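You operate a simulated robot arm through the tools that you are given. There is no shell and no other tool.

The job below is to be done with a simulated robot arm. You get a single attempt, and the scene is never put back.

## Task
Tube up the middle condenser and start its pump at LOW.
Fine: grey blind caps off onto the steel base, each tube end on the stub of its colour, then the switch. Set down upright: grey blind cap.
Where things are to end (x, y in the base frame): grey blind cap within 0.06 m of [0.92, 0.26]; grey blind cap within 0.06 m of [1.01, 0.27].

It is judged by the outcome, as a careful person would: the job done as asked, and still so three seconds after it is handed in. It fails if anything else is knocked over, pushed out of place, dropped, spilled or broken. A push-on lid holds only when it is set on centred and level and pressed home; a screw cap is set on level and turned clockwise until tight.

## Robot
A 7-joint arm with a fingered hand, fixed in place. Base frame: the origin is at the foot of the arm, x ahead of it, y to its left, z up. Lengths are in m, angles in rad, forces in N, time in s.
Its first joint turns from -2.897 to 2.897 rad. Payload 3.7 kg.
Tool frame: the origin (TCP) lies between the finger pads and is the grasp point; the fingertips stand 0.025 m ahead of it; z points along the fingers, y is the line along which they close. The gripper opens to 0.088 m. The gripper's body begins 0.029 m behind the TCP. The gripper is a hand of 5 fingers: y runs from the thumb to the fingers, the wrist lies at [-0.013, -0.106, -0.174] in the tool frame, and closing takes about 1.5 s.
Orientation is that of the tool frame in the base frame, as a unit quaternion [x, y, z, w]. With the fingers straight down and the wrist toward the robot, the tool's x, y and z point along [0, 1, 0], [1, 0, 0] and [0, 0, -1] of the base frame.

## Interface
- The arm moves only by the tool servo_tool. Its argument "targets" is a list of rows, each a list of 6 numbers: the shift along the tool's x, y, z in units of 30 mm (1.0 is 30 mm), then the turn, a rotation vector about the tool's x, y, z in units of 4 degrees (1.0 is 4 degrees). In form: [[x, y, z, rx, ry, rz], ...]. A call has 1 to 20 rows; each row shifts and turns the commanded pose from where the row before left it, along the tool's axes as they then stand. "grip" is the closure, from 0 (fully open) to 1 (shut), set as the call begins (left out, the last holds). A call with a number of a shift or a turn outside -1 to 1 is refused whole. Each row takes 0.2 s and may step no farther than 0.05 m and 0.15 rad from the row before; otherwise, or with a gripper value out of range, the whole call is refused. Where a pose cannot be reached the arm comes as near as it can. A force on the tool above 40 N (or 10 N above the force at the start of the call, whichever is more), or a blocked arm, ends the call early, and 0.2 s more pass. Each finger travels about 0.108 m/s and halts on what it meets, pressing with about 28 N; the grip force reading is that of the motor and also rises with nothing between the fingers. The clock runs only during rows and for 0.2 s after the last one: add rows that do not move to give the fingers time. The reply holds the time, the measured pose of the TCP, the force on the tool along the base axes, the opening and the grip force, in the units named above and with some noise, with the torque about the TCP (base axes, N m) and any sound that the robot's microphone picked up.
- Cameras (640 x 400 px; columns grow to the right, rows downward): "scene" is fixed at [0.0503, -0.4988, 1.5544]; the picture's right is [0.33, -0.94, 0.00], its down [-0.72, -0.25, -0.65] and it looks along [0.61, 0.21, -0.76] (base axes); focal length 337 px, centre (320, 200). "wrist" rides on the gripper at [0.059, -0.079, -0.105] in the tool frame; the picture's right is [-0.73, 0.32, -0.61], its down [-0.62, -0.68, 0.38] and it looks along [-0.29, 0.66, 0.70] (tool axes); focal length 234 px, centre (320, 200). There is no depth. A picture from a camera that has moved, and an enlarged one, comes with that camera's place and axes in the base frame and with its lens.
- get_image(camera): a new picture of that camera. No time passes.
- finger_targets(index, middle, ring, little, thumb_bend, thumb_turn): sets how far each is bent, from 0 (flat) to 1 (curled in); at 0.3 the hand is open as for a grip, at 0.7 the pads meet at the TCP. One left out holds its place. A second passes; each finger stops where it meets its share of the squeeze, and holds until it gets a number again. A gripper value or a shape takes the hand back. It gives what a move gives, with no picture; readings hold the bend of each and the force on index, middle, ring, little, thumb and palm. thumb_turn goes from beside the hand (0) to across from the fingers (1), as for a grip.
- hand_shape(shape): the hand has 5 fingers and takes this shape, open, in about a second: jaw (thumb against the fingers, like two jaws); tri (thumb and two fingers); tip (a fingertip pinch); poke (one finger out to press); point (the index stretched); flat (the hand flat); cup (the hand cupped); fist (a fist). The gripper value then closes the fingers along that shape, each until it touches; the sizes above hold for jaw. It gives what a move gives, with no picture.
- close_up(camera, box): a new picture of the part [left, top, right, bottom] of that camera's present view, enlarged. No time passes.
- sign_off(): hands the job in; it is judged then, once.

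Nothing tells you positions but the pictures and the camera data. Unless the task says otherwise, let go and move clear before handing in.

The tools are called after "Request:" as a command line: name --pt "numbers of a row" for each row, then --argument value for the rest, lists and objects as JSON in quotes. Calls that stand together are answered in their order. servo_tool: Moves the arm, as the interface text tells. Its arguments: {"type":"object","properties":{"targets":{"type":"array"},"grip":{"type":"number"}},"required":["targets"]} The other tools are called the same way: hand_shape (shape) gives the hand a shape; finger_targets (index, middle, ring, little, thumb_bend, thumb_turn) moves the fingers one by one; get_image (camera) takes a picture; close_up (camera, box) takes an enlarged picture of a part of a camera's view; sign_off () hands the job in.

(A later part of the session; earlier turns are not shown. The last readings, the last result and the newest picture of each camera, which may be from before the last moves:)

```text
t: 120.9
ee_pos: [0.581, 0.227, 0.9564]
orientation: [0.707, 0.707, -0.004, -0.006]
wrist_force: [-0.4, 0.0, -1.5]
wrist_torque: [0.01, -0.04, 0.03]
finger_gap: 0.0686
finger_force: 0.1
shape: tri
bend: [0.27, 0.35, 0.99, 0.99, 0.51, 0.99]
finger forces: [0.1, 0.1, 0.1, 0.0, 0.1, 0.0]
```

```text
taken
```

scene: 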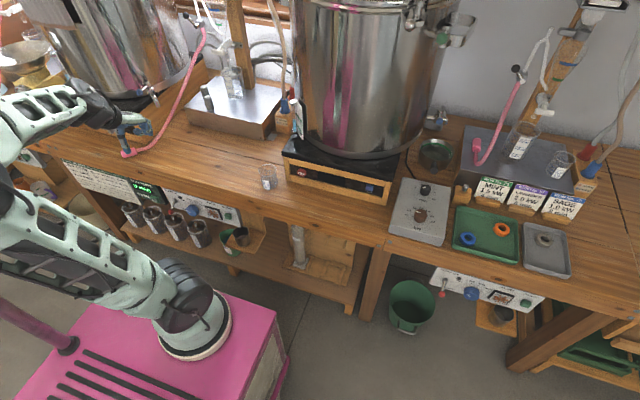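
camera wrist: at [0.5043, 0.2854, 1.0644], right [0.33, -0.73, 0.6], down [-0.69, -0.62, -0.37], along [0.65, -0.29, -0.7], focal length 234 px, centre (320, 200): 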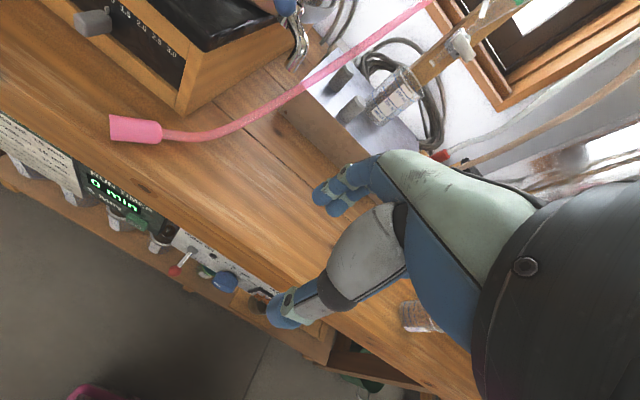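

The panel is visible at an angle. I'll back toward the robot and lower to see it more face-on, and learn where the inner reach limit is.

Request:
servo_tool --pt "0 -0.6 0.3 0 0 0" --pt "0 -0.6 0.3 0 0 0" --pt "0 -0.6 0.5 0 0 0" --pt "0 -0.6 0.5 0 0 0" --pt "0 0 0.8 0 0 0" --pt "0 0 0.8 0 0 0"

Request:
get_image --camera "wrist"

Request:
get_image --camera "scene"

```text
t: 122.3
ee_pos: [0.5114, 0.2267, 0.861]
orientation: [0.708, 0.707, -0.005, -0.005]
wrist_force: [-0.9, 0.2, 0.1]
wrist_torque: [-0.01, -0.01, 0.01]
finger_gap: 0.0682
finger_force: 0.1
shape: tri
bend: [0.27, 0.35, 0.99, 0.99, 0.51, 0.99]
finger forces: [0.1, 0.0, 0.0, 0.0, 0.0, 0.0]
```

```text
taken
camera wrist: at [0.4342, 0.2861, 0.969], right [0.33, -0.73, 0.6], down [-0.69, -0.62, -0.37], along [0.65, -0.29, -0.7], focal length 234 px, centre (320, 200)
```

wrist: 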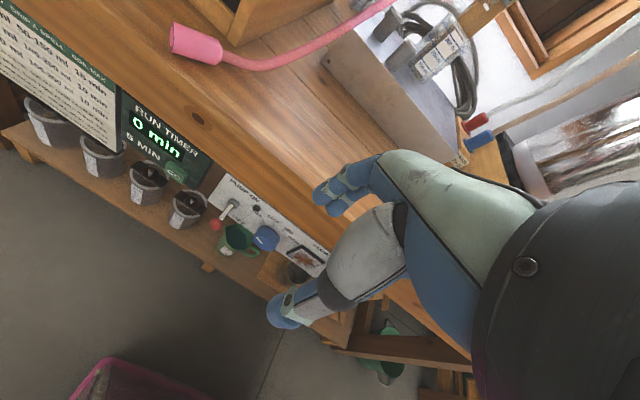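

```text
taken
```

scene: 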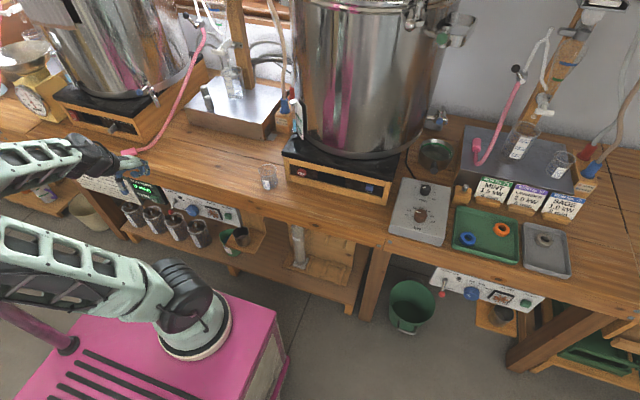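

The arm reaches this close without trouble. I'll zoom in on the panel from here.

Request:
close_up --camera "wrist" --box '[195, 165, 345, 285]'

Request:
close_up --camera "scene" --box '[155, 180, 245, 240]'

```text
3.33 times, centred on (270, 225) of wrist
camera zoom: at [0.4342, 0.2861, 0.969], right [0.33, -0.73, 0.6], down [-0.69, -0.62, -0.37], along [0.65, -0.29, -0.7], focal length 781 px, centre (487, 117)
```

zoom: 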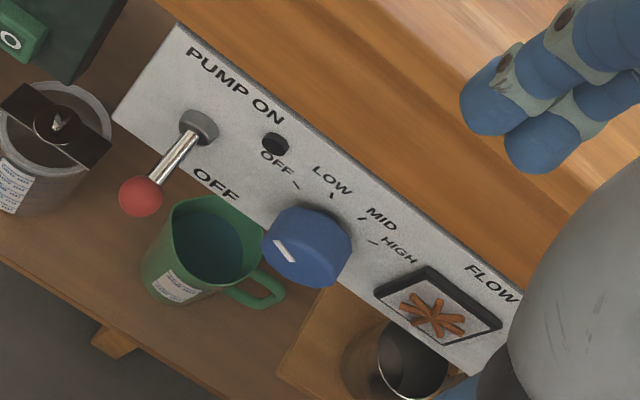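

```text
6.67 times, centred on (200, 210) of scene
camera zoom: at [0.0503, -0.4988, 1.5544], right [0.33, -0.94, 0.0], down [-0.72, -0.25, -0.65], along [0.61, 0.21, -0.76], focal length 2247 px, centre (1120, 133)
```

zoom: 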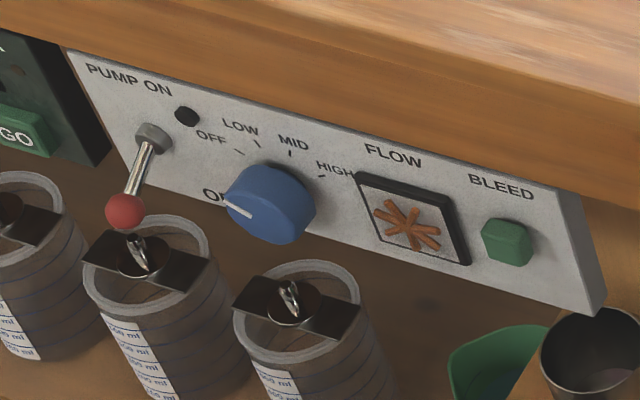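

The lever points outward and slightly down: pivot about (0.638, 0.275, 0.60), ball about (0.600, 0.275, 0.58). The knob centre is near (y 0.193, z 0.59) with its face at x≈0.612, and it points to OFF. I need to know how far the bench edge overhangs before reaching down there.

Request:
close_up --camera "wrist" --box '[180, 80, 340, 200]'

Request:
close_up --camera "scene" --box '[140, 150, 260, 230]'

```text
3.33 times, centred on (260, 140) of wrist
camera zoom: at [0.4342, 0.2861, 0.969], right [0.33, -0.73, 0.6], down [-0.69, -0.62, -0.37], along [0.65, -0.29, -0.7], focal length 781 px, centre (520, 400)
```

zoom: 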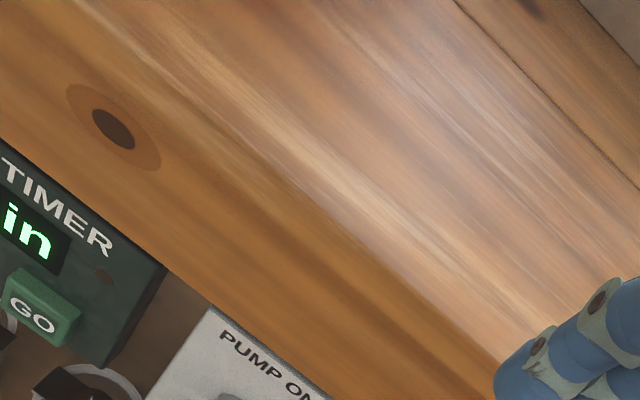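

```text
5.00 times, centred on (200, 190) of scene
camera zoom: at [0.0503, -0.4988, 1.5544], right [0.33, -0.94, 0.0], down [-0.72, -0.25, -0.65], along [0.61, 0.21, -0.76], focal length 1685 px, centre (920, 250)
```

zoom: 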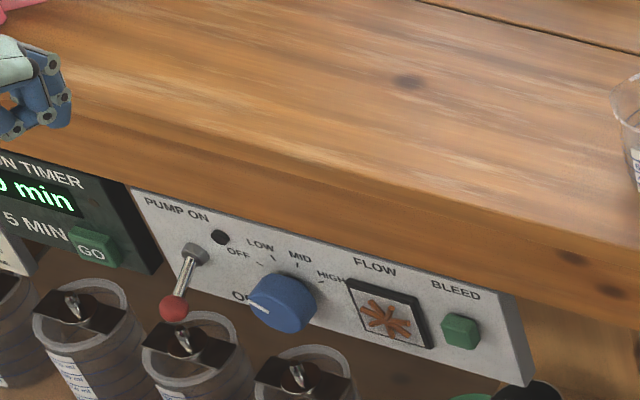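

The bench front is flush with the panel at x≈0.64, so only the knob and lever protrude. I'll yaw the hand so it closes left–right (across y), staying in front of the bench, ready to grip the knob from above.

Request:
servo_tool --pt "0 0 0 0 0 1" --pt "0 0 0 0 0 1" --pt "0 0 0 0 0 1" --pt "0 0 0 0 0 1" --pt "0 0 0 0 0 1" --pt "0 0 0 0 0 1" --pt "0 0 0 0 0 1" --pt "0 0 0 0 0 1" --pt "0 0 0 0 0 1" --pt "0 0 0 0 0 1" --pt "0 0 0 0 0 1" --pt "0 0 0 0 0 1" --pt "0 0 0 0 0 1" --pt "0 0 0 0 0 1" --pt "0 0 0 0 0 1" --pt "0 0 0 0 0 1" --pt "0 0 0 0 0 1" --pt "0 0 0 0 0 1" --pt "0 0 0 0 0 1" --pt "0 0 0 0 0 1"

Request:
get_image --camera "scene"

```text
t: 125.0
ee_pos: [0.4693, 0.218, 0.8471]
orientation: [0.919, 0.383, -0.064, -0.064]
wrist_force: [-1.2, 0.3, 0.8]
wrist_torque: [0.01, 0.0, 0.01]
finger_gap: 0.0682
finger_force: 0.0
shape: tri
bend: [0.27, 0.35, 0.99, 0.99, 0.51, 0.99]
finger forces: [0.0, 0.1, 0.0, 0.0, 0.0, 0.0]
stopped in row 13: the arm was blocked; the commanded pose is now the measured one
```

```text
taken
```

scene: 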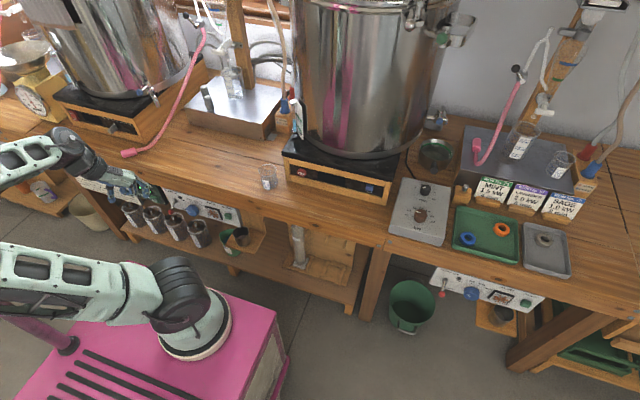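

The yaw got blocked at about 45° this close to the robot. I'll move forward over the bench front at a safe height and level the hand, where there is more room, then try the yaw again.

Request:
servo_tool --pt "0.67 0.627 -0.576 0 0 0" --pt "0.67 0.627 -0.576 0 0 0" --pt "0.67 0.627 -0.576 0 0 0" --pt "0.67 0.627 -0.576 0 0 0" --pt "0 0 0 -0.8 0.328 0" --pt "0 0 0 -0.8 0.328 0" --pt "0 0 0 -0.8 0.328 0" --pt "0 0 0 0 0 0"

Request:
get_image --camera "scene"

```text
t: 125.8
ee_pos: [0.4965, 0.2661, 0.8832]
orientation: [0.882, 0.46, -0.072, -0.066]
wrist_force: [0.6, 0.5, 1.0]
wrist_torque: [-0.01, -0.02, 0.0]
finger_gap: 0.0687
finger_force: 0.0
shape: tri
bend: [0.27, 0.35, 0.99, 0.99, 0.51, 0.99]
finger forces: [0.0, 0.0, 0.0, 0.0, 0.1, 0.1]
stopped in row 4: the arm was blocked; the commanded pose is now the measured one
```

```text
taken
```

scene: 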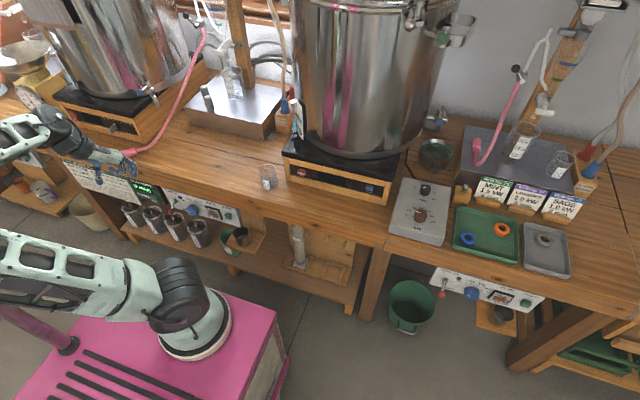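

The arm is against a joint limit in this yaw direction. I'll raise, level the hand, and unwind the yaw back to the neutral straight-ahead direction first.

Request:
servo_tool --pt "-0.059 -0.162 -0.87 0 0 -0.6" --pt "-0.059 -0.162 -0.87 0 0 -0.6" --pt "-0.059 -0.162 -0.87 0 0 -0.6" --pt "0 0 0 0 0 -1" --pt "0 0 0 0 0 -1" --pt "0 0 0 0 0 -1" --pt "0 0 0 0 0 -1" --pt "0 0 0 0 0 -1" --pt "0 0 0 0 0 -1" --pt "0 0 0 0 0 -1" --pt "0 0 0 0 0 0"

Request:
get_image --camera "scene"

```text
t: 128.2
ee_pos: [0.4959, 0.2649, 0.9631]
orientation: [0.702, 0.706, -0.05, -0.081]
wrist_force: [-0.7, 0.8, -0.1]
wrist_torque: [-0.03, 0.01, -0.02]
finger_gap: 0.0686
finger_force: 0.0
shape: tri
bend: [0.27, 0.35, 0.99, 0.99, 0.51, 0.99]
finger forces: [0.0, 0.0, 0.1, 0.0, 0.1, 0.1]
```

```text
taken
```

scene: 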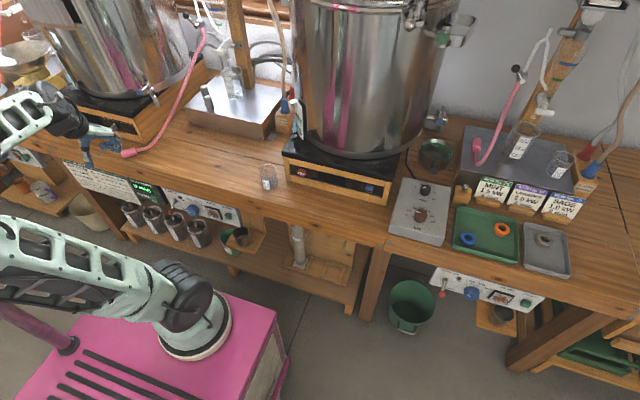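

Yaw in that direction is limited at this spot. The comfortable direction here is with the wrist toward the robot (yaw about 125°), so I'll level the hand, turn it that way, and see how it behaves nearer the panel.

Request:
servo_tool --pt "0 0 0 -0.88 -0.211 0" --pt "0 0 0 -0.88 -0.211 0" --pt "0 0 0 -0.88 -0.211 0" --pt "0 0 0 0 0 -0.97" --pt "0 0 0 0 0 -0.97" --pt "0 0 0 0 0 -0.97" --pt "0 0 0 0 0 -0.97" --pt "0 0 0 0 0 -0.97" --pt "0 0 0 0 0 -0.97" --pt "0 0 0 0 0 -0.97" --pt "0 0 0 0 0 -0.97" --pt "0 0 0 0 0 -0.97" --pt "0 0 0 0 0 0"

Request:
get_image --camera "scene"

Request:
get_image --camera "wrist"

```text
t: 131.0
ee_pos: [0.4954, 0.2637, 0.9629]
orientation: [0.46, 0.888, 0.0, 0.0]
wrist_force: [-0.1, -0.3, -0.8]
wrist_torque: [-0.04, 0.03, 0.0]
finger_gap: 0.0685
finger_force: 0.2
shape: tri
bend: [0.27, 0.35, 0.99, 0.99, 0.51, 0.99]
finger forces: [0.0, 0.0, 0.0, 0.1, 0.0, 0.0]
```

```text
taken
```

scene: 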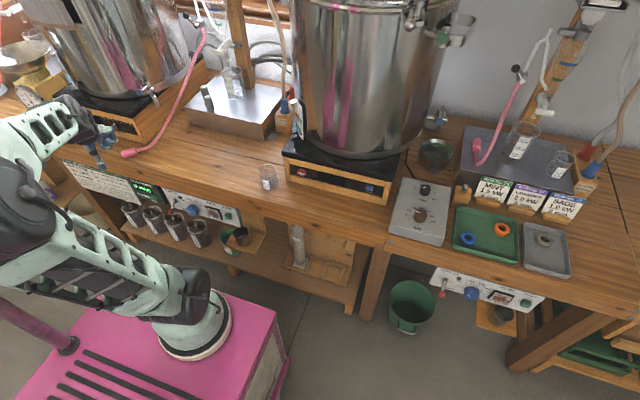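

```text
taken
camera wrist: at [0.3989, 0.266, 1.0692], right [0.68, -0.41, 0.61], down [-0.2, -0.9, -0.38], along [0.7, 0.14, -0.7], focal length 234 px, centre (320, 200)
```

wrist: 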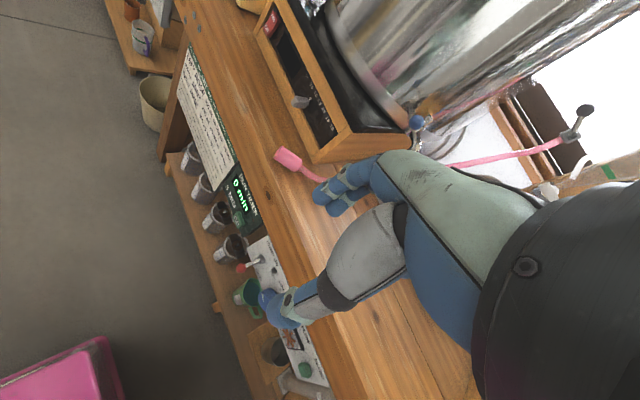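

This direction is easy: the pose is exact and the elbow is rising into a better posture. I'll keep turning this way, since a full swing round would give the hand orientation I wanted for the knob.

Request:
servo_tool --pt "0 0 0 0 0 -1" --pt "0 0 0 0 0 -1" --pt "0 0 0 0 0 -1" --pt "0 0 0 0 0 -1" --pt "0 0 0 0 0 -1" --pt "0 0 0 0 0 -1" --pt "0 0 0 0 0 -1" --pt "0 0 0 0 0 -1" --pt "0 0 0 0 0 -1" --pt "0 0 0 0 0 -1" --pt "0 0 0 0 0 -1" --pt "0 0 0 0 0 -1" --pt "0 0 0 0 0 -1" --pt "0 0 0 0 0 -1"

Request:
get_image --camera "scene"

```text
t: 134.0
ee_pos: [0.4968, 0.2645, 0.9621]
orientation: [-0.01, 1.0, 0.0, -0.001]
wrist_force: [0.1, -0.5, 0.4]
wrist_torque: [-0.01, 0.01, 0.02]
finger_gap: 0.0685
finger_force: 0.0
shape: tri
bend: [0.27, 0.35, 0.99, 0.99, 0.51, 0.99]
finger forces: [0.1, 0.0, 0.0, 0.1, 0.0, 0.0]
```

```text
taken
```

scene: 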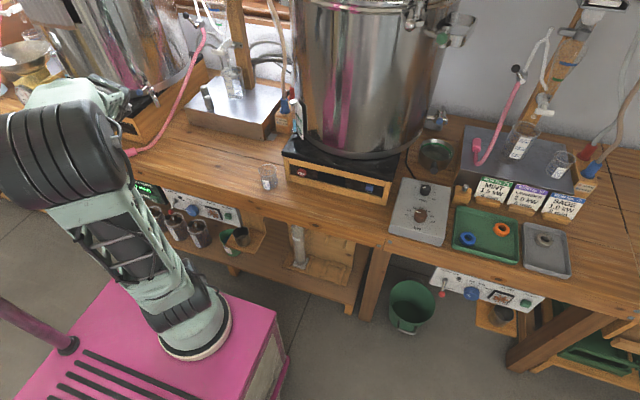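

The elbow is now up high and the pose is exact at yaw 180°. I'll continue turning.

Request:
servo_tool --pt "0 0 0 0 0 -1" --pt "0 0 0 0 0 -1" --pt "0 0 0 0 0 -1" --pt "0 0 0 0 0 -1" --pt "0 0 0 0 0 -1" --pt "0 0 0 0 0 -1" --pt "0 0 0 0 0 -1" --pt "0 0 0 0 0 -1" --pt "0 0 0 0 0 -1" --pt "0 0 0 0 0 -1" --pt "0 0 0 0 0 -1" --pt "0 0 0 0 0 -1" --pt "0 0 0 0 0 -1" --pt "0 0 0 0 0 -1"

Request:
get_image --camera "scene"

```text
t: 137.0
ee_pos: [0.4957, 0.2633, 0.9626]
orientation: [-0.479, 0.878, 0.0, 0.0]
wrist_force: [0.0, 0.2, -0.4]
wrist_torque: [0.0, -0.01, 0.01]
finger_gap: 0.0686
finger_force: 0.0
shape: tri
bend: [0.27, 0.35, 0.99, 0.99, 0.51, 0.99]
finger forces: [0.0, 0.1, 0.0, 0.1, 0.0, 0.0]
```

```text
taken
```

scene: 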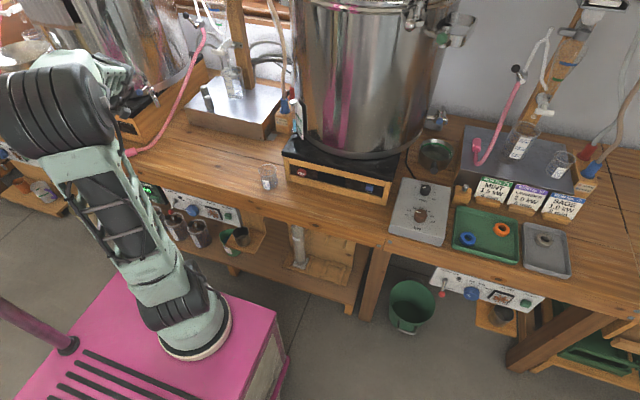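

Still tracking exactly. I'll continue further round.

Request:
servo_tool --pt "0 0 0 0 0 -1" --pt "0 0 0 0 0 -1" --pt "0 0 0 0 0 -1" --pt "0 0 0 0 0 -1" --pt "0 0 0 0 0 -1" --pt "0 0 0 0 0 -1" --pt "0 0 0 0 0 -1" --pt "0 0 0 0 0 -1" --pt "0 0 0 0 0 -1" --pt "0 0 0 0 0 -1" --pt "0 0 0 0 0 -1" --pt "0 0 0 0 0 -1" --pt "0 0 0 0 0 -1" --pt "0 0 0 0 0 -1"

Request:
get_image --camera "scene"

```text
t: 140.0
ee_pos: [0.4961, 0.2644, 0.9613]
orientation: [0.835, -0.551, 0.0, 0.001]
wrist_force: [-0.6, 0.5, -0.1]
wrist_torque: [0.02, 0.0, 0.03]
finger_gap: 0.0686
finger_force: 0.1
shape: tri
bend: [0.27, 0.35, 0.99, 0.99, 0.51, 0.99]
finger forces: [0.1, 0.0, 0.0, 0.0, 0.1, 0.0]
```

```text
taken
```

scene: 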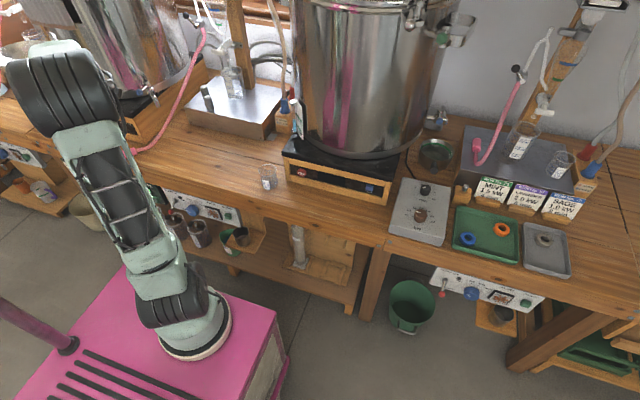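

Yaw is 293° and still fine. I'll do the last part toward 360°.

Request:
servo_tool --pt "0 0 0 0 0 -1" --pt "0 0 0 0 0 -1" --pt "0 0 0 0 0 -1" --pt "0 0 0 0 0 -1" --pt "0 0 0 0 0 -1" --pt "0 0 0 0 0 -1" --pt "0 0 0 0 0 -1" --pt "0 0 0 0 0 -1" --pt "0 0 0 0 0 -1" --pt "0 0 0 0 0 -1" --pt "0 0 0 0 0 -1" --pt "0 0 0 0 0 -1"

Request:
get_image --camera "scene"

Request:
get_image --camera "wrist"

```text
t: 142.6
ee_pos: [0.4959, 0.2647, 0.963]
orientation: [0.987, -0.163, 0.0, -0.001]
wrist_force: [0.1, -0.2, -0.9]
wrist_torque: [-0.02, 0.0, -0.01]
finger_gap: 0.0686
finger_force: 0.2
shape: tri
bend: [0.27, 0.35, 0.99, 0.99, 0.51, 0.99]
finger forces: [0.1, 0.0, 0.1, 0.0, 0.0, 0.0]
```

```text
taken
```

scene: 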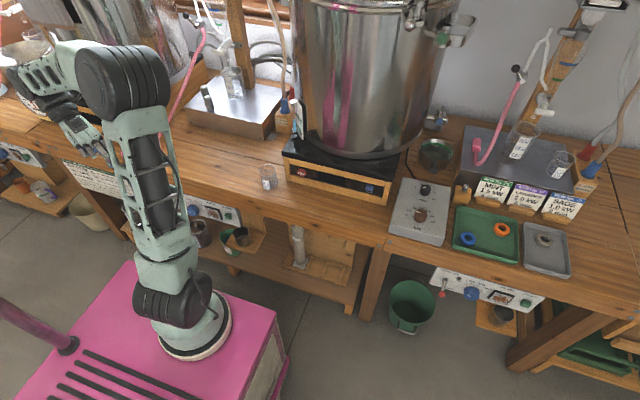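

```text
taken
camera wrist: at [0.5779, 0.3205, 1.0687], right [-0.79, -0.07, 0.61], down [-0.37, 0.85, -0.38], along [-0.49, -0.53, -0.7], focal length 234 px, centre (320, 200)
```

wrist: 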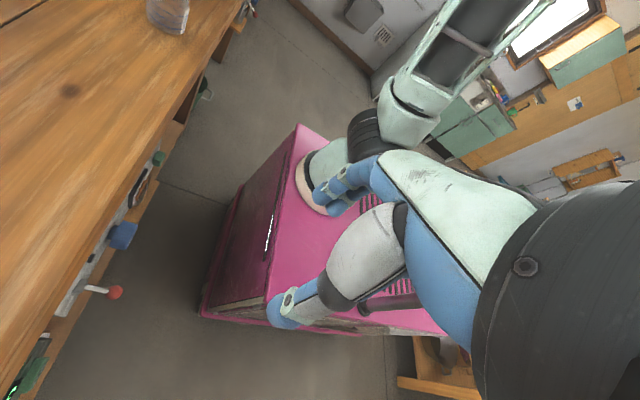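

Excellent: with the elbow up on the other side I can reach yaw 341°. The camera bracket sticks out on the bench side, so I must also lean the hand back about 40° (fingers pointing forward and down). I'll move to a clear spot, finish the yaw, and pitch.

Request:
servo_tool --pt "0.752 0.14 0.5 0 0 0" --pt "0.752 0.14 0.5 0 0 0" --pt "0.752 0.14 0.5 0 0 0" --pt "0.752 0.14 0.5 0 0 0" --pt "0 0 0 0 0 -0.94" --pt "0 0 0 0 0 -0.94" --pt "0 0 0 0 0 -0.94" --pt "0 0 0 0 0 -0.94" --pt "0 0 0 0 0 -0.94" --pt "0 0 0 0 0 0"

Request:
get_image --camera "scene"

```text
t: 144.8
ee_pos: [0.5765, 0.2186, 0.9034]
orientation: [1.0, 0.001, 0.0, 0.0]
wrist_force: [1.0, 0.4, 0.4]
wrist_torque: [0.0, 0.0, 0.01]
finger_gap: 0.0687
finger_force: 0.1
shape: tri
bend: [0.27, 0.35, 0.99, 0.99, 0.51, 0.99]
finger forces: [0.0, 0.0, 0.0, 0.0, 0.0, 0.1]
```

```text
taken
```

scene: 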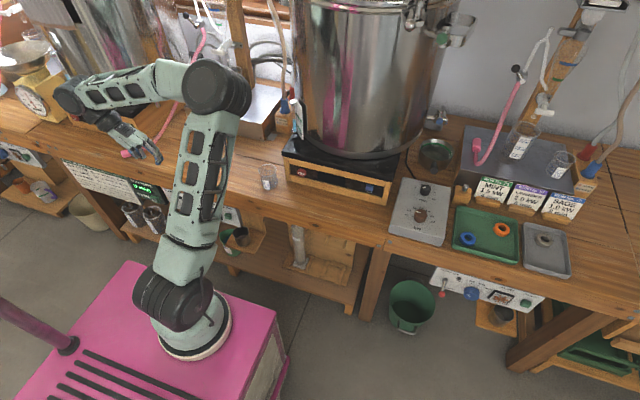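

Yaw is exactly 0°/360° with the hand coming from the left. Now I'll pitch the fingers forward 40°.

Request:
servo_tool --pt "0 -0.1 -0.2 0 1 0" --pt "0 -0.1 -0.2 0 1 0" --pt "0 0 0 0 1 0" --pt "0 0 0 0 1 0" --pt "0 0 0 0 1 0" --pt "0 0 0 0 1 0" --pt "0 0 0 0 1 0" --pt "0 0 0 0 1 0" --pt "0 0 0 0 1 0" --pt "0 0 0 0 1 0" --pt "0 0 0 0 0 0"

Request:
get_image --camera "scene"

Request:
get_image --camera "wrist"

```text
t: 147.2
ee_pos: [0.5763, 0.2268, 0.9145]
orientation: [0.94, -0.001, 0.342, 0.0]
wrist_force: [-0.1, 0.1, 0.3]
wrist_torque: [0.0, -0.02, 0.0]
finger_gap: 0.0687
finger_force: 0.0
shape: tri
bend: [0.27, 0.35, 0.99, 0.99, 0.51, 0.99]
finger forces: [0.1, 0.0, 0.1, 0.1, 0.1, 0.0]
```

```text
taken
```

scene: 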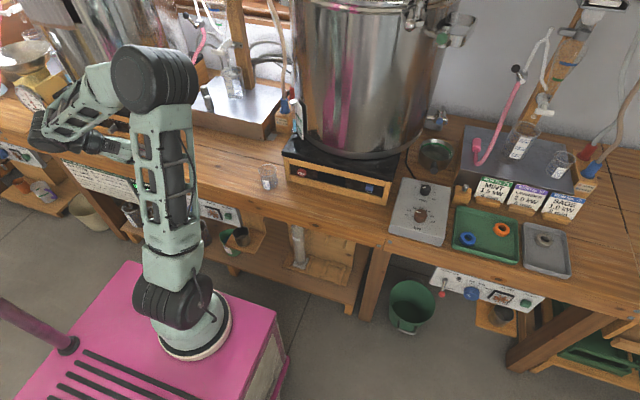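

```text
taken
camera wrist: at [0.5542, 0.3049, 1.0337], right [-0.95, -0.32, 0.0], down [-0.23, 0.68, -0.69], along [0.22, -0.66, -0.72], focal length 234 px, centre (320, 200)
```

wrist: 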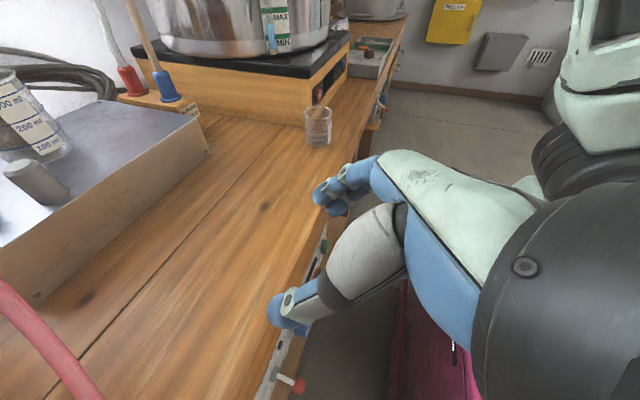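

The fingers now point forward and down with the pose exact, which is what I need to grip the knob from the front. I'll back off a little and descend in front of the panel.

Request:
servo_tool --pt "-0.778 0.179 0.343 0 0 0" --pt "-0.778 0.179 0.343 0 0 0" --pt "-0.778 0.179 0.343 0 0 0" --pt "-0.778 0.179 0.343 0 0 0" --pt "-0.778 0.179 0.343 0 0 0" --pt "0 0 0 0 0 0"

Request:
get_image --camera "wrist"

Request:
get_image --camera "scene"

```text
t: 148.6
ee_pos: [0.5212, 0.2002, 0.7986]
orientation: [0.94, -0.001, 0.342, 0.001]
wrist_force: [0.4, -0.6, -0.3]
wrist_torque: [0.03, 0.0, 0.01]
finger_gap: 0.0687
finger_force: 0.1
shape: tri
bend: [0.27, 0.35, 0.99, 0.99, 0.51, 0.99]
finger forces: [0.0, 0.1, 0.1, 0.0, 0.0, 0.0]
```

```text
taken
camera wrist: at [0.499, 0.2788, 0.9189], right [-0.95, -0.32, 0.0], down [-0.23, 0.68, -0.69], along [0.22, -0.66, -0.72], focal length 234 px, centre (320, 200)
```

wrist: 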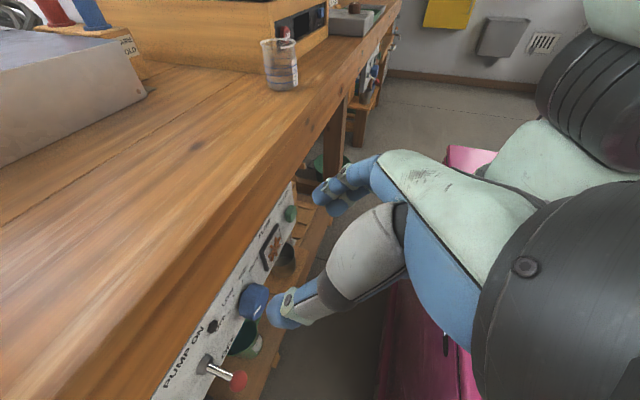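

```text
taken
```

scene: 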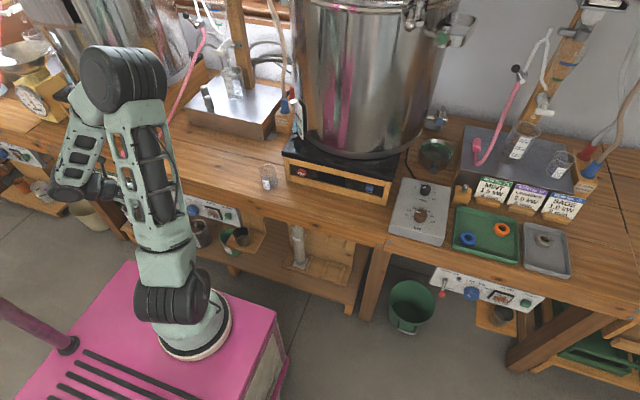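

The panel is now in clear view from the side, with knob, toggle and LED. I'll keep descending in front of it.

Request:
servo_tool --pt "-0.771 0.043 0.643 0 0 0" --pt "-0.771 0.043 0.643 0 0 0" --pt "-0.771 0.043 0.643 0 0 0" --pt "-0.771 0.043 0.643 0 0 0" --pt "0 0 0 0 0 0"

Request:
get_image --camera "wrist"

Request:
get_image --camera "scene"

```text
t: 149.8
ee_pos: [0.4991, 0.1923, 0.6829]
orientation: [0.94, -0.001, 0.341, 0.001]
wrist_force: [-0.3, -0.1, 0.8]
wrist_torque: [-0.03, 0.03, -0.03]
finger_gap: 0.0686
finger_force: 0.2
shape: tri
bend: [0.27, 0.35, 0.99, 0.99, 0.51, 0.99]
finger forces: [0.1, 0.0, 0.1, 0.1, 0.1, 0.0]
```

```text
taken
camera wrist: at [0.4785, 0.2714, 0.8029], right [-0.95, -0.32, 0.0], down [-0.23, 0.68, -0.69], along [0.22, -0.66, -0.72], focal length 234 px, centre (320, 200)
```

wrist: 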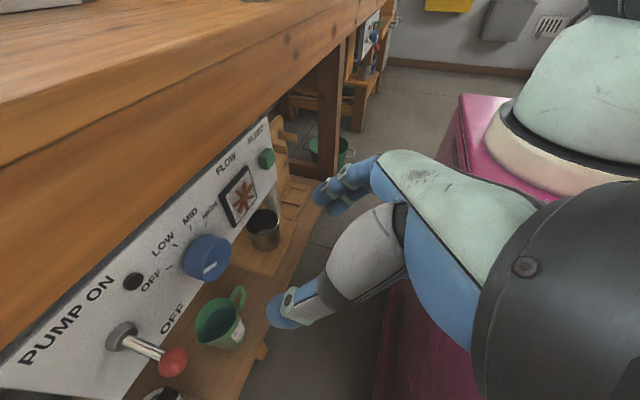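

```text
taken
```

scene: 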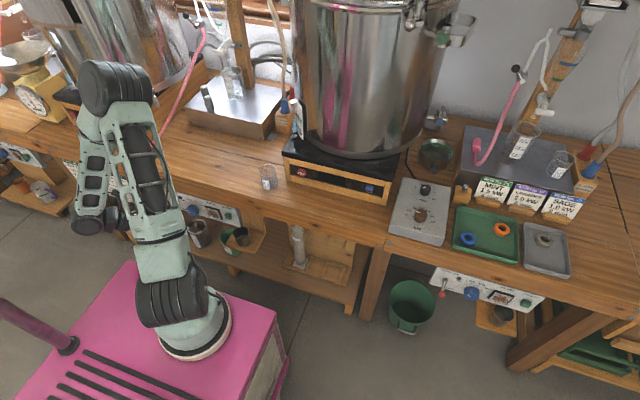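

Very clear view of the panel. I'll zoom in to measure the knob and lever precisely.

Request:
close_up --camera "wrist" --box '[100, 180, 300, 380]'

Request:
close_up --camera "wrist" --box '[140, 200, 260, 300]'

```text
2.00 times, centred on (200, 280) of wrist
camera zoom: at [0.4785, 0.2714, 0.8029], right [-0.95, -0.32, 0.0], down [-0.23, 0.68, -0.69], along [0.22, -0.66, -0.72], focal length 468 px, centre (560, 40)
```

zoom: 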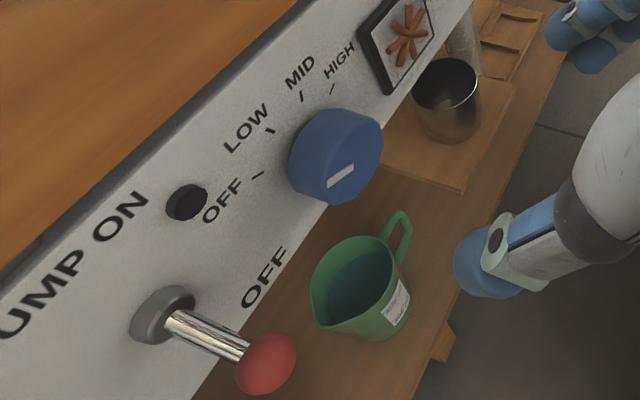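

```text
4.00 times, centred on (200, 250) of wrist
camera zoom: at [0.4785, 0.2714, 0.8029], right [-0.95, -0.32, 0.0], down [-0.23, 0.68, -0.69], along [0.22, -0.66, -0.72], focal length 937 px, centre (800, 0)
```

zoom: 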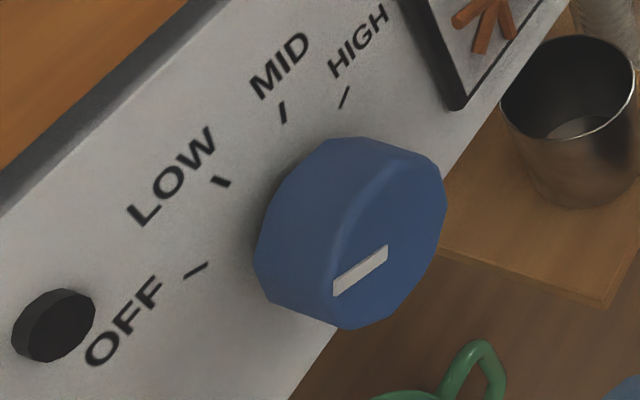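

The knob centre is (y 0.1914, z 0.594), and its mark points at −60° (OFF) with LOW at −20°, so I need a 40° clockwise turn. I'll pitch 10° more, move closer in front of the knob, and rehearse the 40° turn in free air first.

Request:
servo_tool --pt "0 0 0 0 0.833 0" --pt "0 0 0 0 0.833 0" --pt "0 0 0 0 0.834 0" --pt "0.189 -0.042 0.95 0 0 0" --pt "0.189 -0.042 0.95 0 0 0" --pt "0 0 0 0 0 0"

Request:
get_image --camera "wrist"

```text
t: 151.2
ee_pos: [0.5515, 0.1967, 0.6528]
orientation: [0.907, -0.001, 0.422, 0.0]
wrist_force: [-0.1, 0.2, 0.4]
wrist_torque: [-0.02, 0.02, 0.01]
finger_gap: 0.0684
finger_force: 0.1
shape: tri
bend: [0.27, 0.35, 0.99, 0.99, 0.51, 0.99]
finger forces: [0.1, 0.0, 0.0, 0.0, 0.0, 0.0]
```

```text
taken
camera wrist: at [0.509, 0.2747, 0.7676], right [-0.93, -0.32, -0.17], down [-0.11, 0.68, -0.72], along [0.35, -0.66, -0.67], focal length 234 px, centre (320, 200)
```

wrist: 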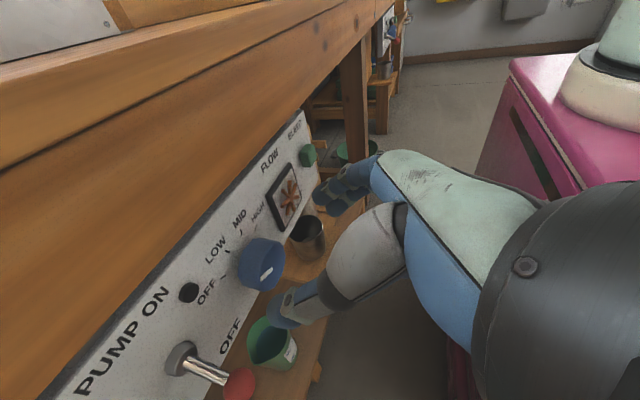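

The pose is exact. I'll rehearse the 40° turn about the knob axis direction here, clear of the panel.

Request:
servo_tool --pt "0 0 0 0.643 0 0.766" --pt "0 0 0 0.643 0 0.766" --pt "0 0 0 0.643 0 0.766" --pt "0 0 0 0.643 0 0.766" --pt "0 0 0 0.643 0 0.766" --pt "0 0 0 0.643 0 0.766" --pt "0 0 0 0.643 0 0.766" --pt "0 0 0 0.643 0 0.766" --pt "0 0 0 0.643 0 0.766" --pt "0 0 0 0.643 0 0.766" --pt "0 0 0 0 0 0"

Request:
get_image --camera "scene"

```text
t: 153.6
ee_pos: [0.557, 0.2115, 0.6506]
orientation: [0.851, -0.146, 0.397, -0.31]
wrist_force: [-0.2, 0.4, -0.6]
wrist_torque: [0.0, -0.03, 0.03]
finger_gap: 0.0686
finger_force: 0.0
shape: tri
bend: [0.27, 0.35, 0.99, 0.99, 0.51, 0.99]
finger forces: [0.0, 0.0, 0.0, 0.1, 0.0, 0.0]
out of reach, approached as far as the arm can: row 9, 10
```

```text
taken
```

scene: 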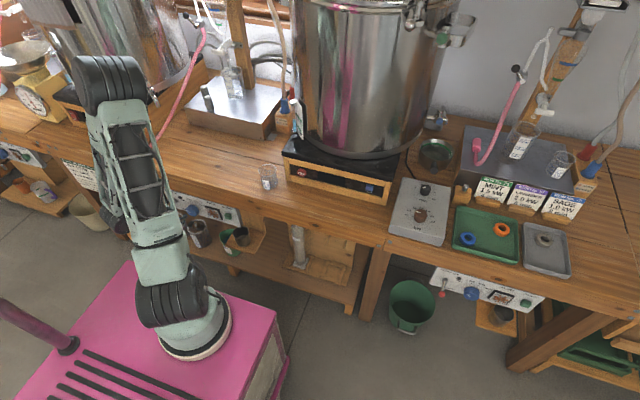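

It reaches 32° of the turn here before running out, so I'll start the grip from about −12° instead. I'll turn back and go to −12°.

Request:
servo_tool --pt "0 0 0 -0.643 0 -0.766" --pt "0 0 0 -0.643 0 -0.766" --pt "0 0 0 -0.643 0 -0.766" --pt "0 0 0 -0.643 0 -0.766" --pt "0 0 0 -0.643 0 -0.766" --pt "0 0 0 -0.643 0 -0.766" --pt "0 0 0 -0.643 0 -0.766" --pt "0 0 0 -0.643 0 -0.766" --pt "0 0 0 -0.643 0 -0.766" --pt "0 0 0 -0.643 0 -0.766" --pt "0 0 0 0 0 0"

Request:
servo_tool --pt "0 0 0 -0.643 0 -0.766" --pt "0 0 0 -0.643 0 -0.766" --pt "0 0 0 -0.643 0 -0.766" --pt "0 0 0 0 0 0"

Request:
get_image --camera "wrist"

```text
t: 156.0
ee_pos: [0.5585, 0.2098, 0.6531]
orientation: [0.907, -0.001, 0.422, 0.001]
wrist_force: [0.2, -0.6, -0.4]
wrist_torque: [0.0, -0.02, 0.01]
finger_gap: 0.0686
finger_force: 0.1
shape: tri
bend: [0.27, 0.35, 0.99, 0.99, 0.51, 0.99]
finger forces: [0.0, 0.1, 0.0, 0.1, 0.0, 0.0]
```

```text
t: 157.0
ee_pos: [0.5566, 0.2118, 0.6529]
orientation: [0.902, 0.044, 0.419, 0.095]
wrist_force: [-0.6, 0.7, -0.2]
wrist_torque: [0.01, 0.02, -0.03]
finger_gap: 0.0688
finger_force: 0.1
shape: tri
bend: [0.27, 0.35, 0.99, 0.99, 0.51, 0.99]
finger forces: [0.1, 0.0, 0.0, 0.0, 0.0, 0.0]
```

```text
taken
camera wrist: at [0.5151, 0.3108, 0.7475], right [-0.93, -0.35, -0.09], down [-0.11, 0.52, -0.85], along [0.35, -0.78, -0.52], focal length 234 px, centre (320, 200)
```

wrist: 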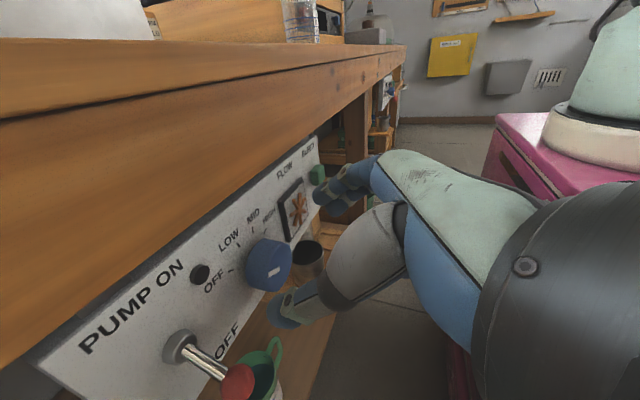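

At −12° the pose is exact. I'll move to the start of the approach line and check how the knob sits between the thumb and fingers.

Request:
servo_tool --pt "-0.17 0.149 0.382 0 0 0" --pt "0 0 0 0 0 0"

Request:
close_up --camera "wrist" --box '[180, 170, 360, 350]'

```text
t: 157.6
ee_pos: [0.5628, 0.2041, 0.6421]
orientation: [0.902, 0.043, 0.419, 0.095]
wrist_force: [-0.9, 0.7, 0.4]
wrist_torque: [-0.01, 0.01, 0.03]
finger_gap: 0.0688
finger_force: 0.1
shape: tri
bend: [0.27, 0.35, 0.99, 0.99, 0.51, 0.99]
finger forces: [0.0, 0.0, 0.0, 0.0, 0.0, 0.0]
```

```text
2.22 times, centred on (270, 260) of wrist
camera zoom: at [0.5209, 0.3039, 0.7376], right [-0.93, -0.35, -0.09], down [-0.11, 0.52, -0.85], along [0.35, -0.78, -0.52], focal length 520 px, centre (431, 67)
```

zoom: 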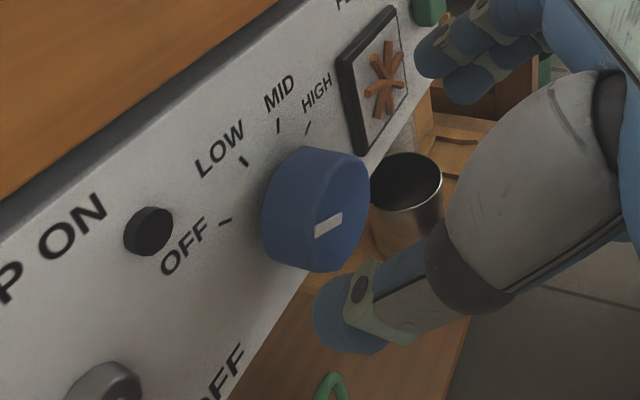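

The knob is ahead between the thumb and fingers and matches my computed position. I'll slide in about 55 mm along the fingers in steps, with force feedback.

Request:
servo_tool --pt "-0.033 -0.01 0.612 0 0 0" --pt "-0.033 -0.01 0.612 0 0 0" --pt "0 0 0 0 0 0"

Request:
close_up --camera "wrist" --box '[200, 150, 400, 340]'

```text
t: 158.4
ee_pos: [0.5897, 0.1998, 0.6173]
orientation: [0.902, 0.043, 0.42, 0.095]
wrist_force: [-0.3, -0.4, -0.3]
wrist_torque: [-0.01, -0.01, 0.0]
finger_gap: 0.0688
finger_force: 0.0
shape: tri
bend: [0.27, 0.35, 0.99, 0.99, 0.51, 0.99]
finger forces: [0.1, 0.0, 0.0, 0.0, 0.1, 0.1]
```

```text
2.11 times, centred on (300, 245) of wrist
camera zoom: at [0.5482, 0.3002, 0.7127], right [-0.93, -0.35, -0.09], down [-0.11, 0.52, -0.85], along [0.35, -0.78, -0.52], focal length 493 px, centre (362, 105)
```

zoom: 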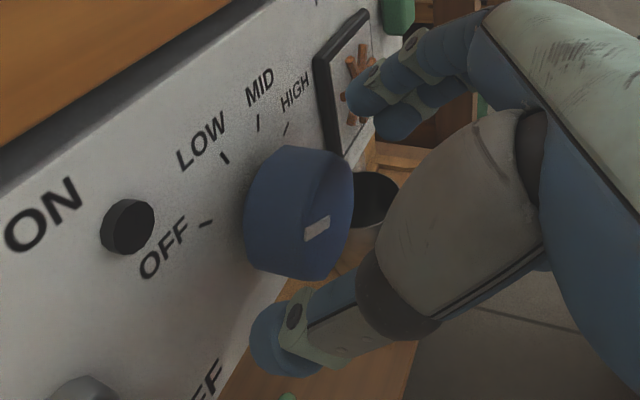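

The knob sits nicely between thumb and index. I'll go the final 18 mm and look once more.

Request:
servo_tool --pt "-0.017 0 0.305 0 0 0" --pt "-0.016 0 0.305 0 0 0" --pt "0 0 0 0 0 0"

Request:
close_up --camera "wrist" --box '[220, 150, 400, 330]'

```text
t: 159.2
ee_pos: [0.6031, 0.1976, 0.6052]
orientation: [0.901, 0.043, 0.421, 0.095]
wrist_force: [-0.2, 0.8, -0.7]
wrist_torque: [-0.02, 0.02, 0.01]
finger_gap: 0.0684
finger_force: 0.1
shape: tri
bend: [0.27, 0.35, 0.99, 0.99, 0.51, 0.99]
finger forces: [0.0, 0.0, 0.0, 0.0, 0.0, 0.0]
```

```text
2.22 times, centred on (310, 240) of wrist
camera zoom: at [0.5612, 0.2984, 0.7002], right [-0.93, -0.35, -0.09], down [-0.11, 0.52, -0.85], along [0.35, -0.78, -0.52], focal length 520 px, centre (342, 111)
```

zoom: 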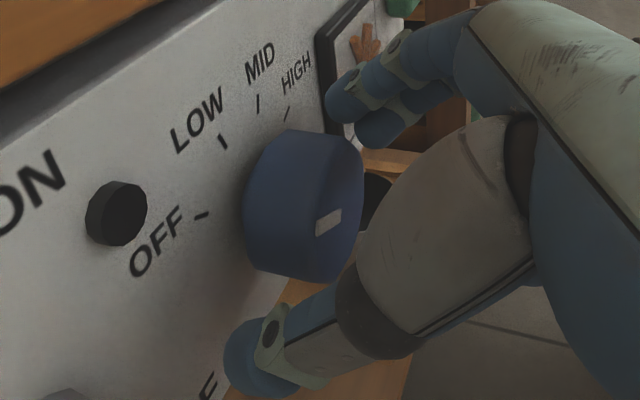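

No contact so far and everything is aligned. I'll close the grip on the knob.

Request:
servo_tool --pt "0 0 0 0 0 0" --pt "0 0 0 0 0 0" --pt "0 0 0 0 0 0" --pt "0 0 0 0 0 0" --pt "0 0 0 0 0 0" --pt "0 0 0 0 0 0" --grip 1.0

Request:
close_up --camera "wrist" --box '[220, 150, 400, 330]'

```text
t: 160.6
ee_pos: [0.6037, 0.1992, 0.6051]
orientation: [0.901, 0.044, 0.42, 0.096]
wrist_force: [0.2, 0.0, -0.7]
wrist_torque: [-0.02, -0.01, -0.01]
finger_gap: 0.0354
finger_force: 28.5
shape: tri
bend: [0.74, 0.46, 1.0, 1.0, 0.73, 1.0]
finger forces: [12.2, 12.9, 0.1, 0.0, 25.2, 0.0]
```

```text
2.22 times, centred on (310, 240) of wrist
camera zoom: at [0.5611, 0.2983, 0.7002], right [-0.93, -0.35, -0.09], down [-0.11, 0.52, -0.85], along [0.35, -0.78, -0.52], focal length 520 px, centre (342, 111)
```

zoom: 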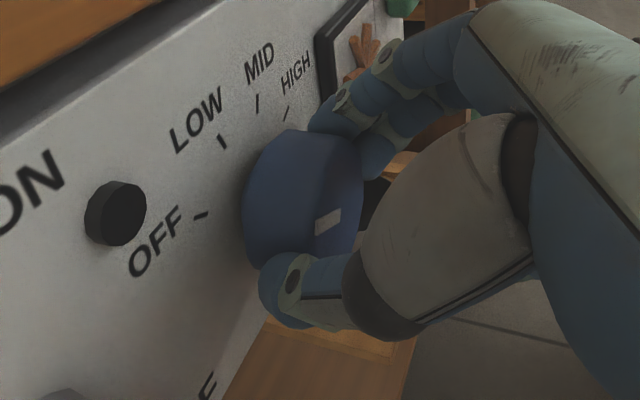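

The grip is firm and balanced (index 12, middle 13, thumb 25 N). I'll turn clockwise 20° about the knob axis first and check the pointer.

Request:
servo_tool --pt "0.008 0.027 -0.007 0.644 0 0.765" --pt "0.008 0.027 -0.007 0.644 0 0.765" --pt "0.008 0.027 -0.007 0.644 0 0.765" --pt "0.008 0.027 -0.007 0.644 0 0.765" --pt "0.008 0.027 -0.007 0.644 0 0.765" --pt "0 0 0 0 0 0"

Request:
close_up --camera "wrist" --box '[200, 150, 400, 330]'

```text
t: 162.0
ee_pos: [0.6032, 0.1927, 0.6066]
orientation: [0.905, -0.03, 0.42, -0.064]
wrist_force: [4.5, 1.7, -3.3]
wrist_torque: [0.02, -0.04, -0.01]
finger_gap: 0.035
finger_force: 28.0
shape: tri
bend: [0.74, 0.46, 1.0, 1.0, 0.73, 1.0]
finger forces: [12.1, 13.2, 0.1, 0.0, 26.1, 0.0]
```

```text
2.22 times, centred on (300, 240) of wrist
camera zoom: at [0.5608, 0.2552, 0.7305], right [-0.93, -0.3, -0.21], down [-0.11, 0.78, -0.62], along [0.35, -0.56, -0.76], focal length 520 px, centre (364, 111)
```

zoom: 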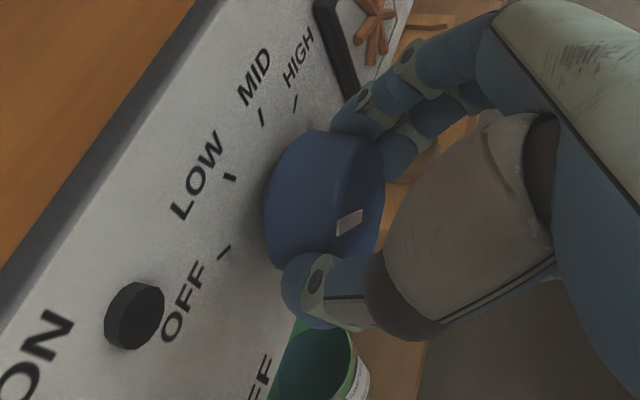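

The knob is turning with the hand (mark fixed relative to the fingers, panel rotating behind). I'll do the remaining 20°.

Request:
servo_tool --pt "0.008 0.027 -0.007 0.644 0 0.765" --pt "0.008 0.027 -0.007 0.644 0 0.765" --pt "0.008 0.027 -0.007 0.644 0 0.765" --pt "0.008 0.027 -0.007 0.644 0 0.765" --pt "0.008 0.027 -0.007 0.644 0 0.765" --pt "0 0 0 0 0 0"

Request:
close_up --camera "wrist" --box '[200, 150, 400, 330]'

Request:
close_up --camera "scene" --box '[155, 180, 245, 240]'

```text
t: 163.4
ee_pos: [0.6023, 0.1879, 0.6068]
orientation: [0.88, -0.102, 0.409, -0.22]
wrist_force: [1.8, -2.7, -3.9]
wrist_torque: [-0.05, 0.04, -0.1]
finger_gap: 0.035
finger_force: 28.0
shape: tri
bend: [0.74, 0.46, 1.0, 1.0, 0.73, 1.0]
finger forces: [14.2, 14.9, 0.0, 0.1, 23.3, 0.0]
```

```text
2.22 times, centred on (300, 240) of wrist
camera zoom: at [0.5607, 0.2048, 0.7447], right [-0.93, -0.21, -0.3], down [-0.11, 0.94, -0.32], along [0.35, -0.26, -0.9], focal length 520 px, centre (364, 111)
```

zoom: 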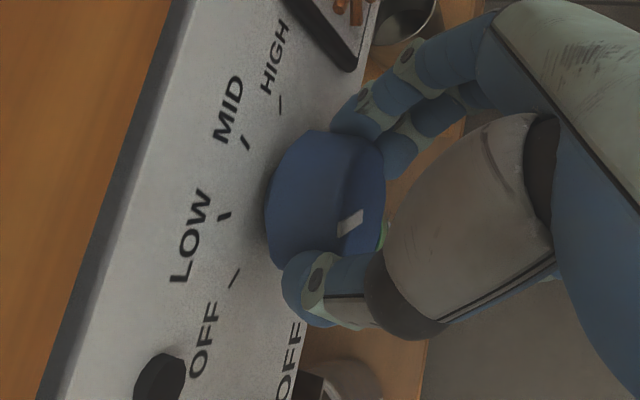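

```text
6.67 times, centred on (200, 210) of scene
camera zoom: at [0.0503, -0.4988, 1.5544], right [0.33, -0.94, 0.0], down [-0.72, -0.25, -0.65], along [0.61, 0.21, -0.76], focal length 2247 px, centre (1120, 133)
```

zoom: 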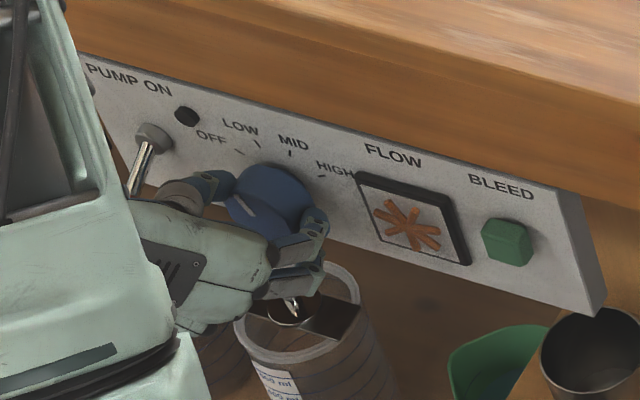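

The hand has turned 40.1°. I'll zoom in on the pointer to confirm it lines up with the LOW tick.

Request:
close_up --camera "wrist" --box '[230, 200, 340, 290]'

Request:
close_up --camera "scene" --box '[180, 190, 220, 220]'

```text
4.44 times, centred on (285, 245) of wrist
camera zoom: at [0.5607, 0.2048, 0.7447], right [-0.93, -0.21, -0.3], down [-0.11, 0.94, -0.32], along [0.35, -0.26, -0.9], focal length 1041 px, centre (476, 0)
```

zoom: 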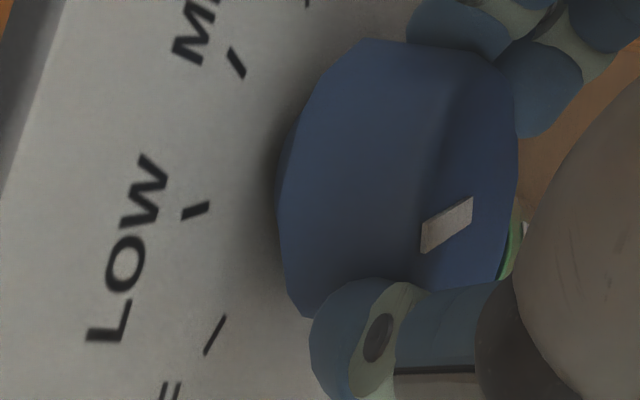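

```text
13.33 times, centred on (200, 205) of scene
camera zoom: at [0.0503, -0.4988, 1.5544], right [0.33, -0.94, 0.0], down [-0.72, -0.25, -0.65], along [0.61, 0.21, -0.76], focal length 4494 px, centre (1920, 133)
```

zoom: 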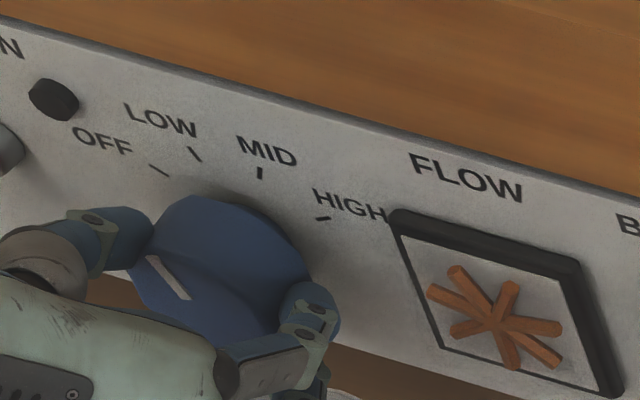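

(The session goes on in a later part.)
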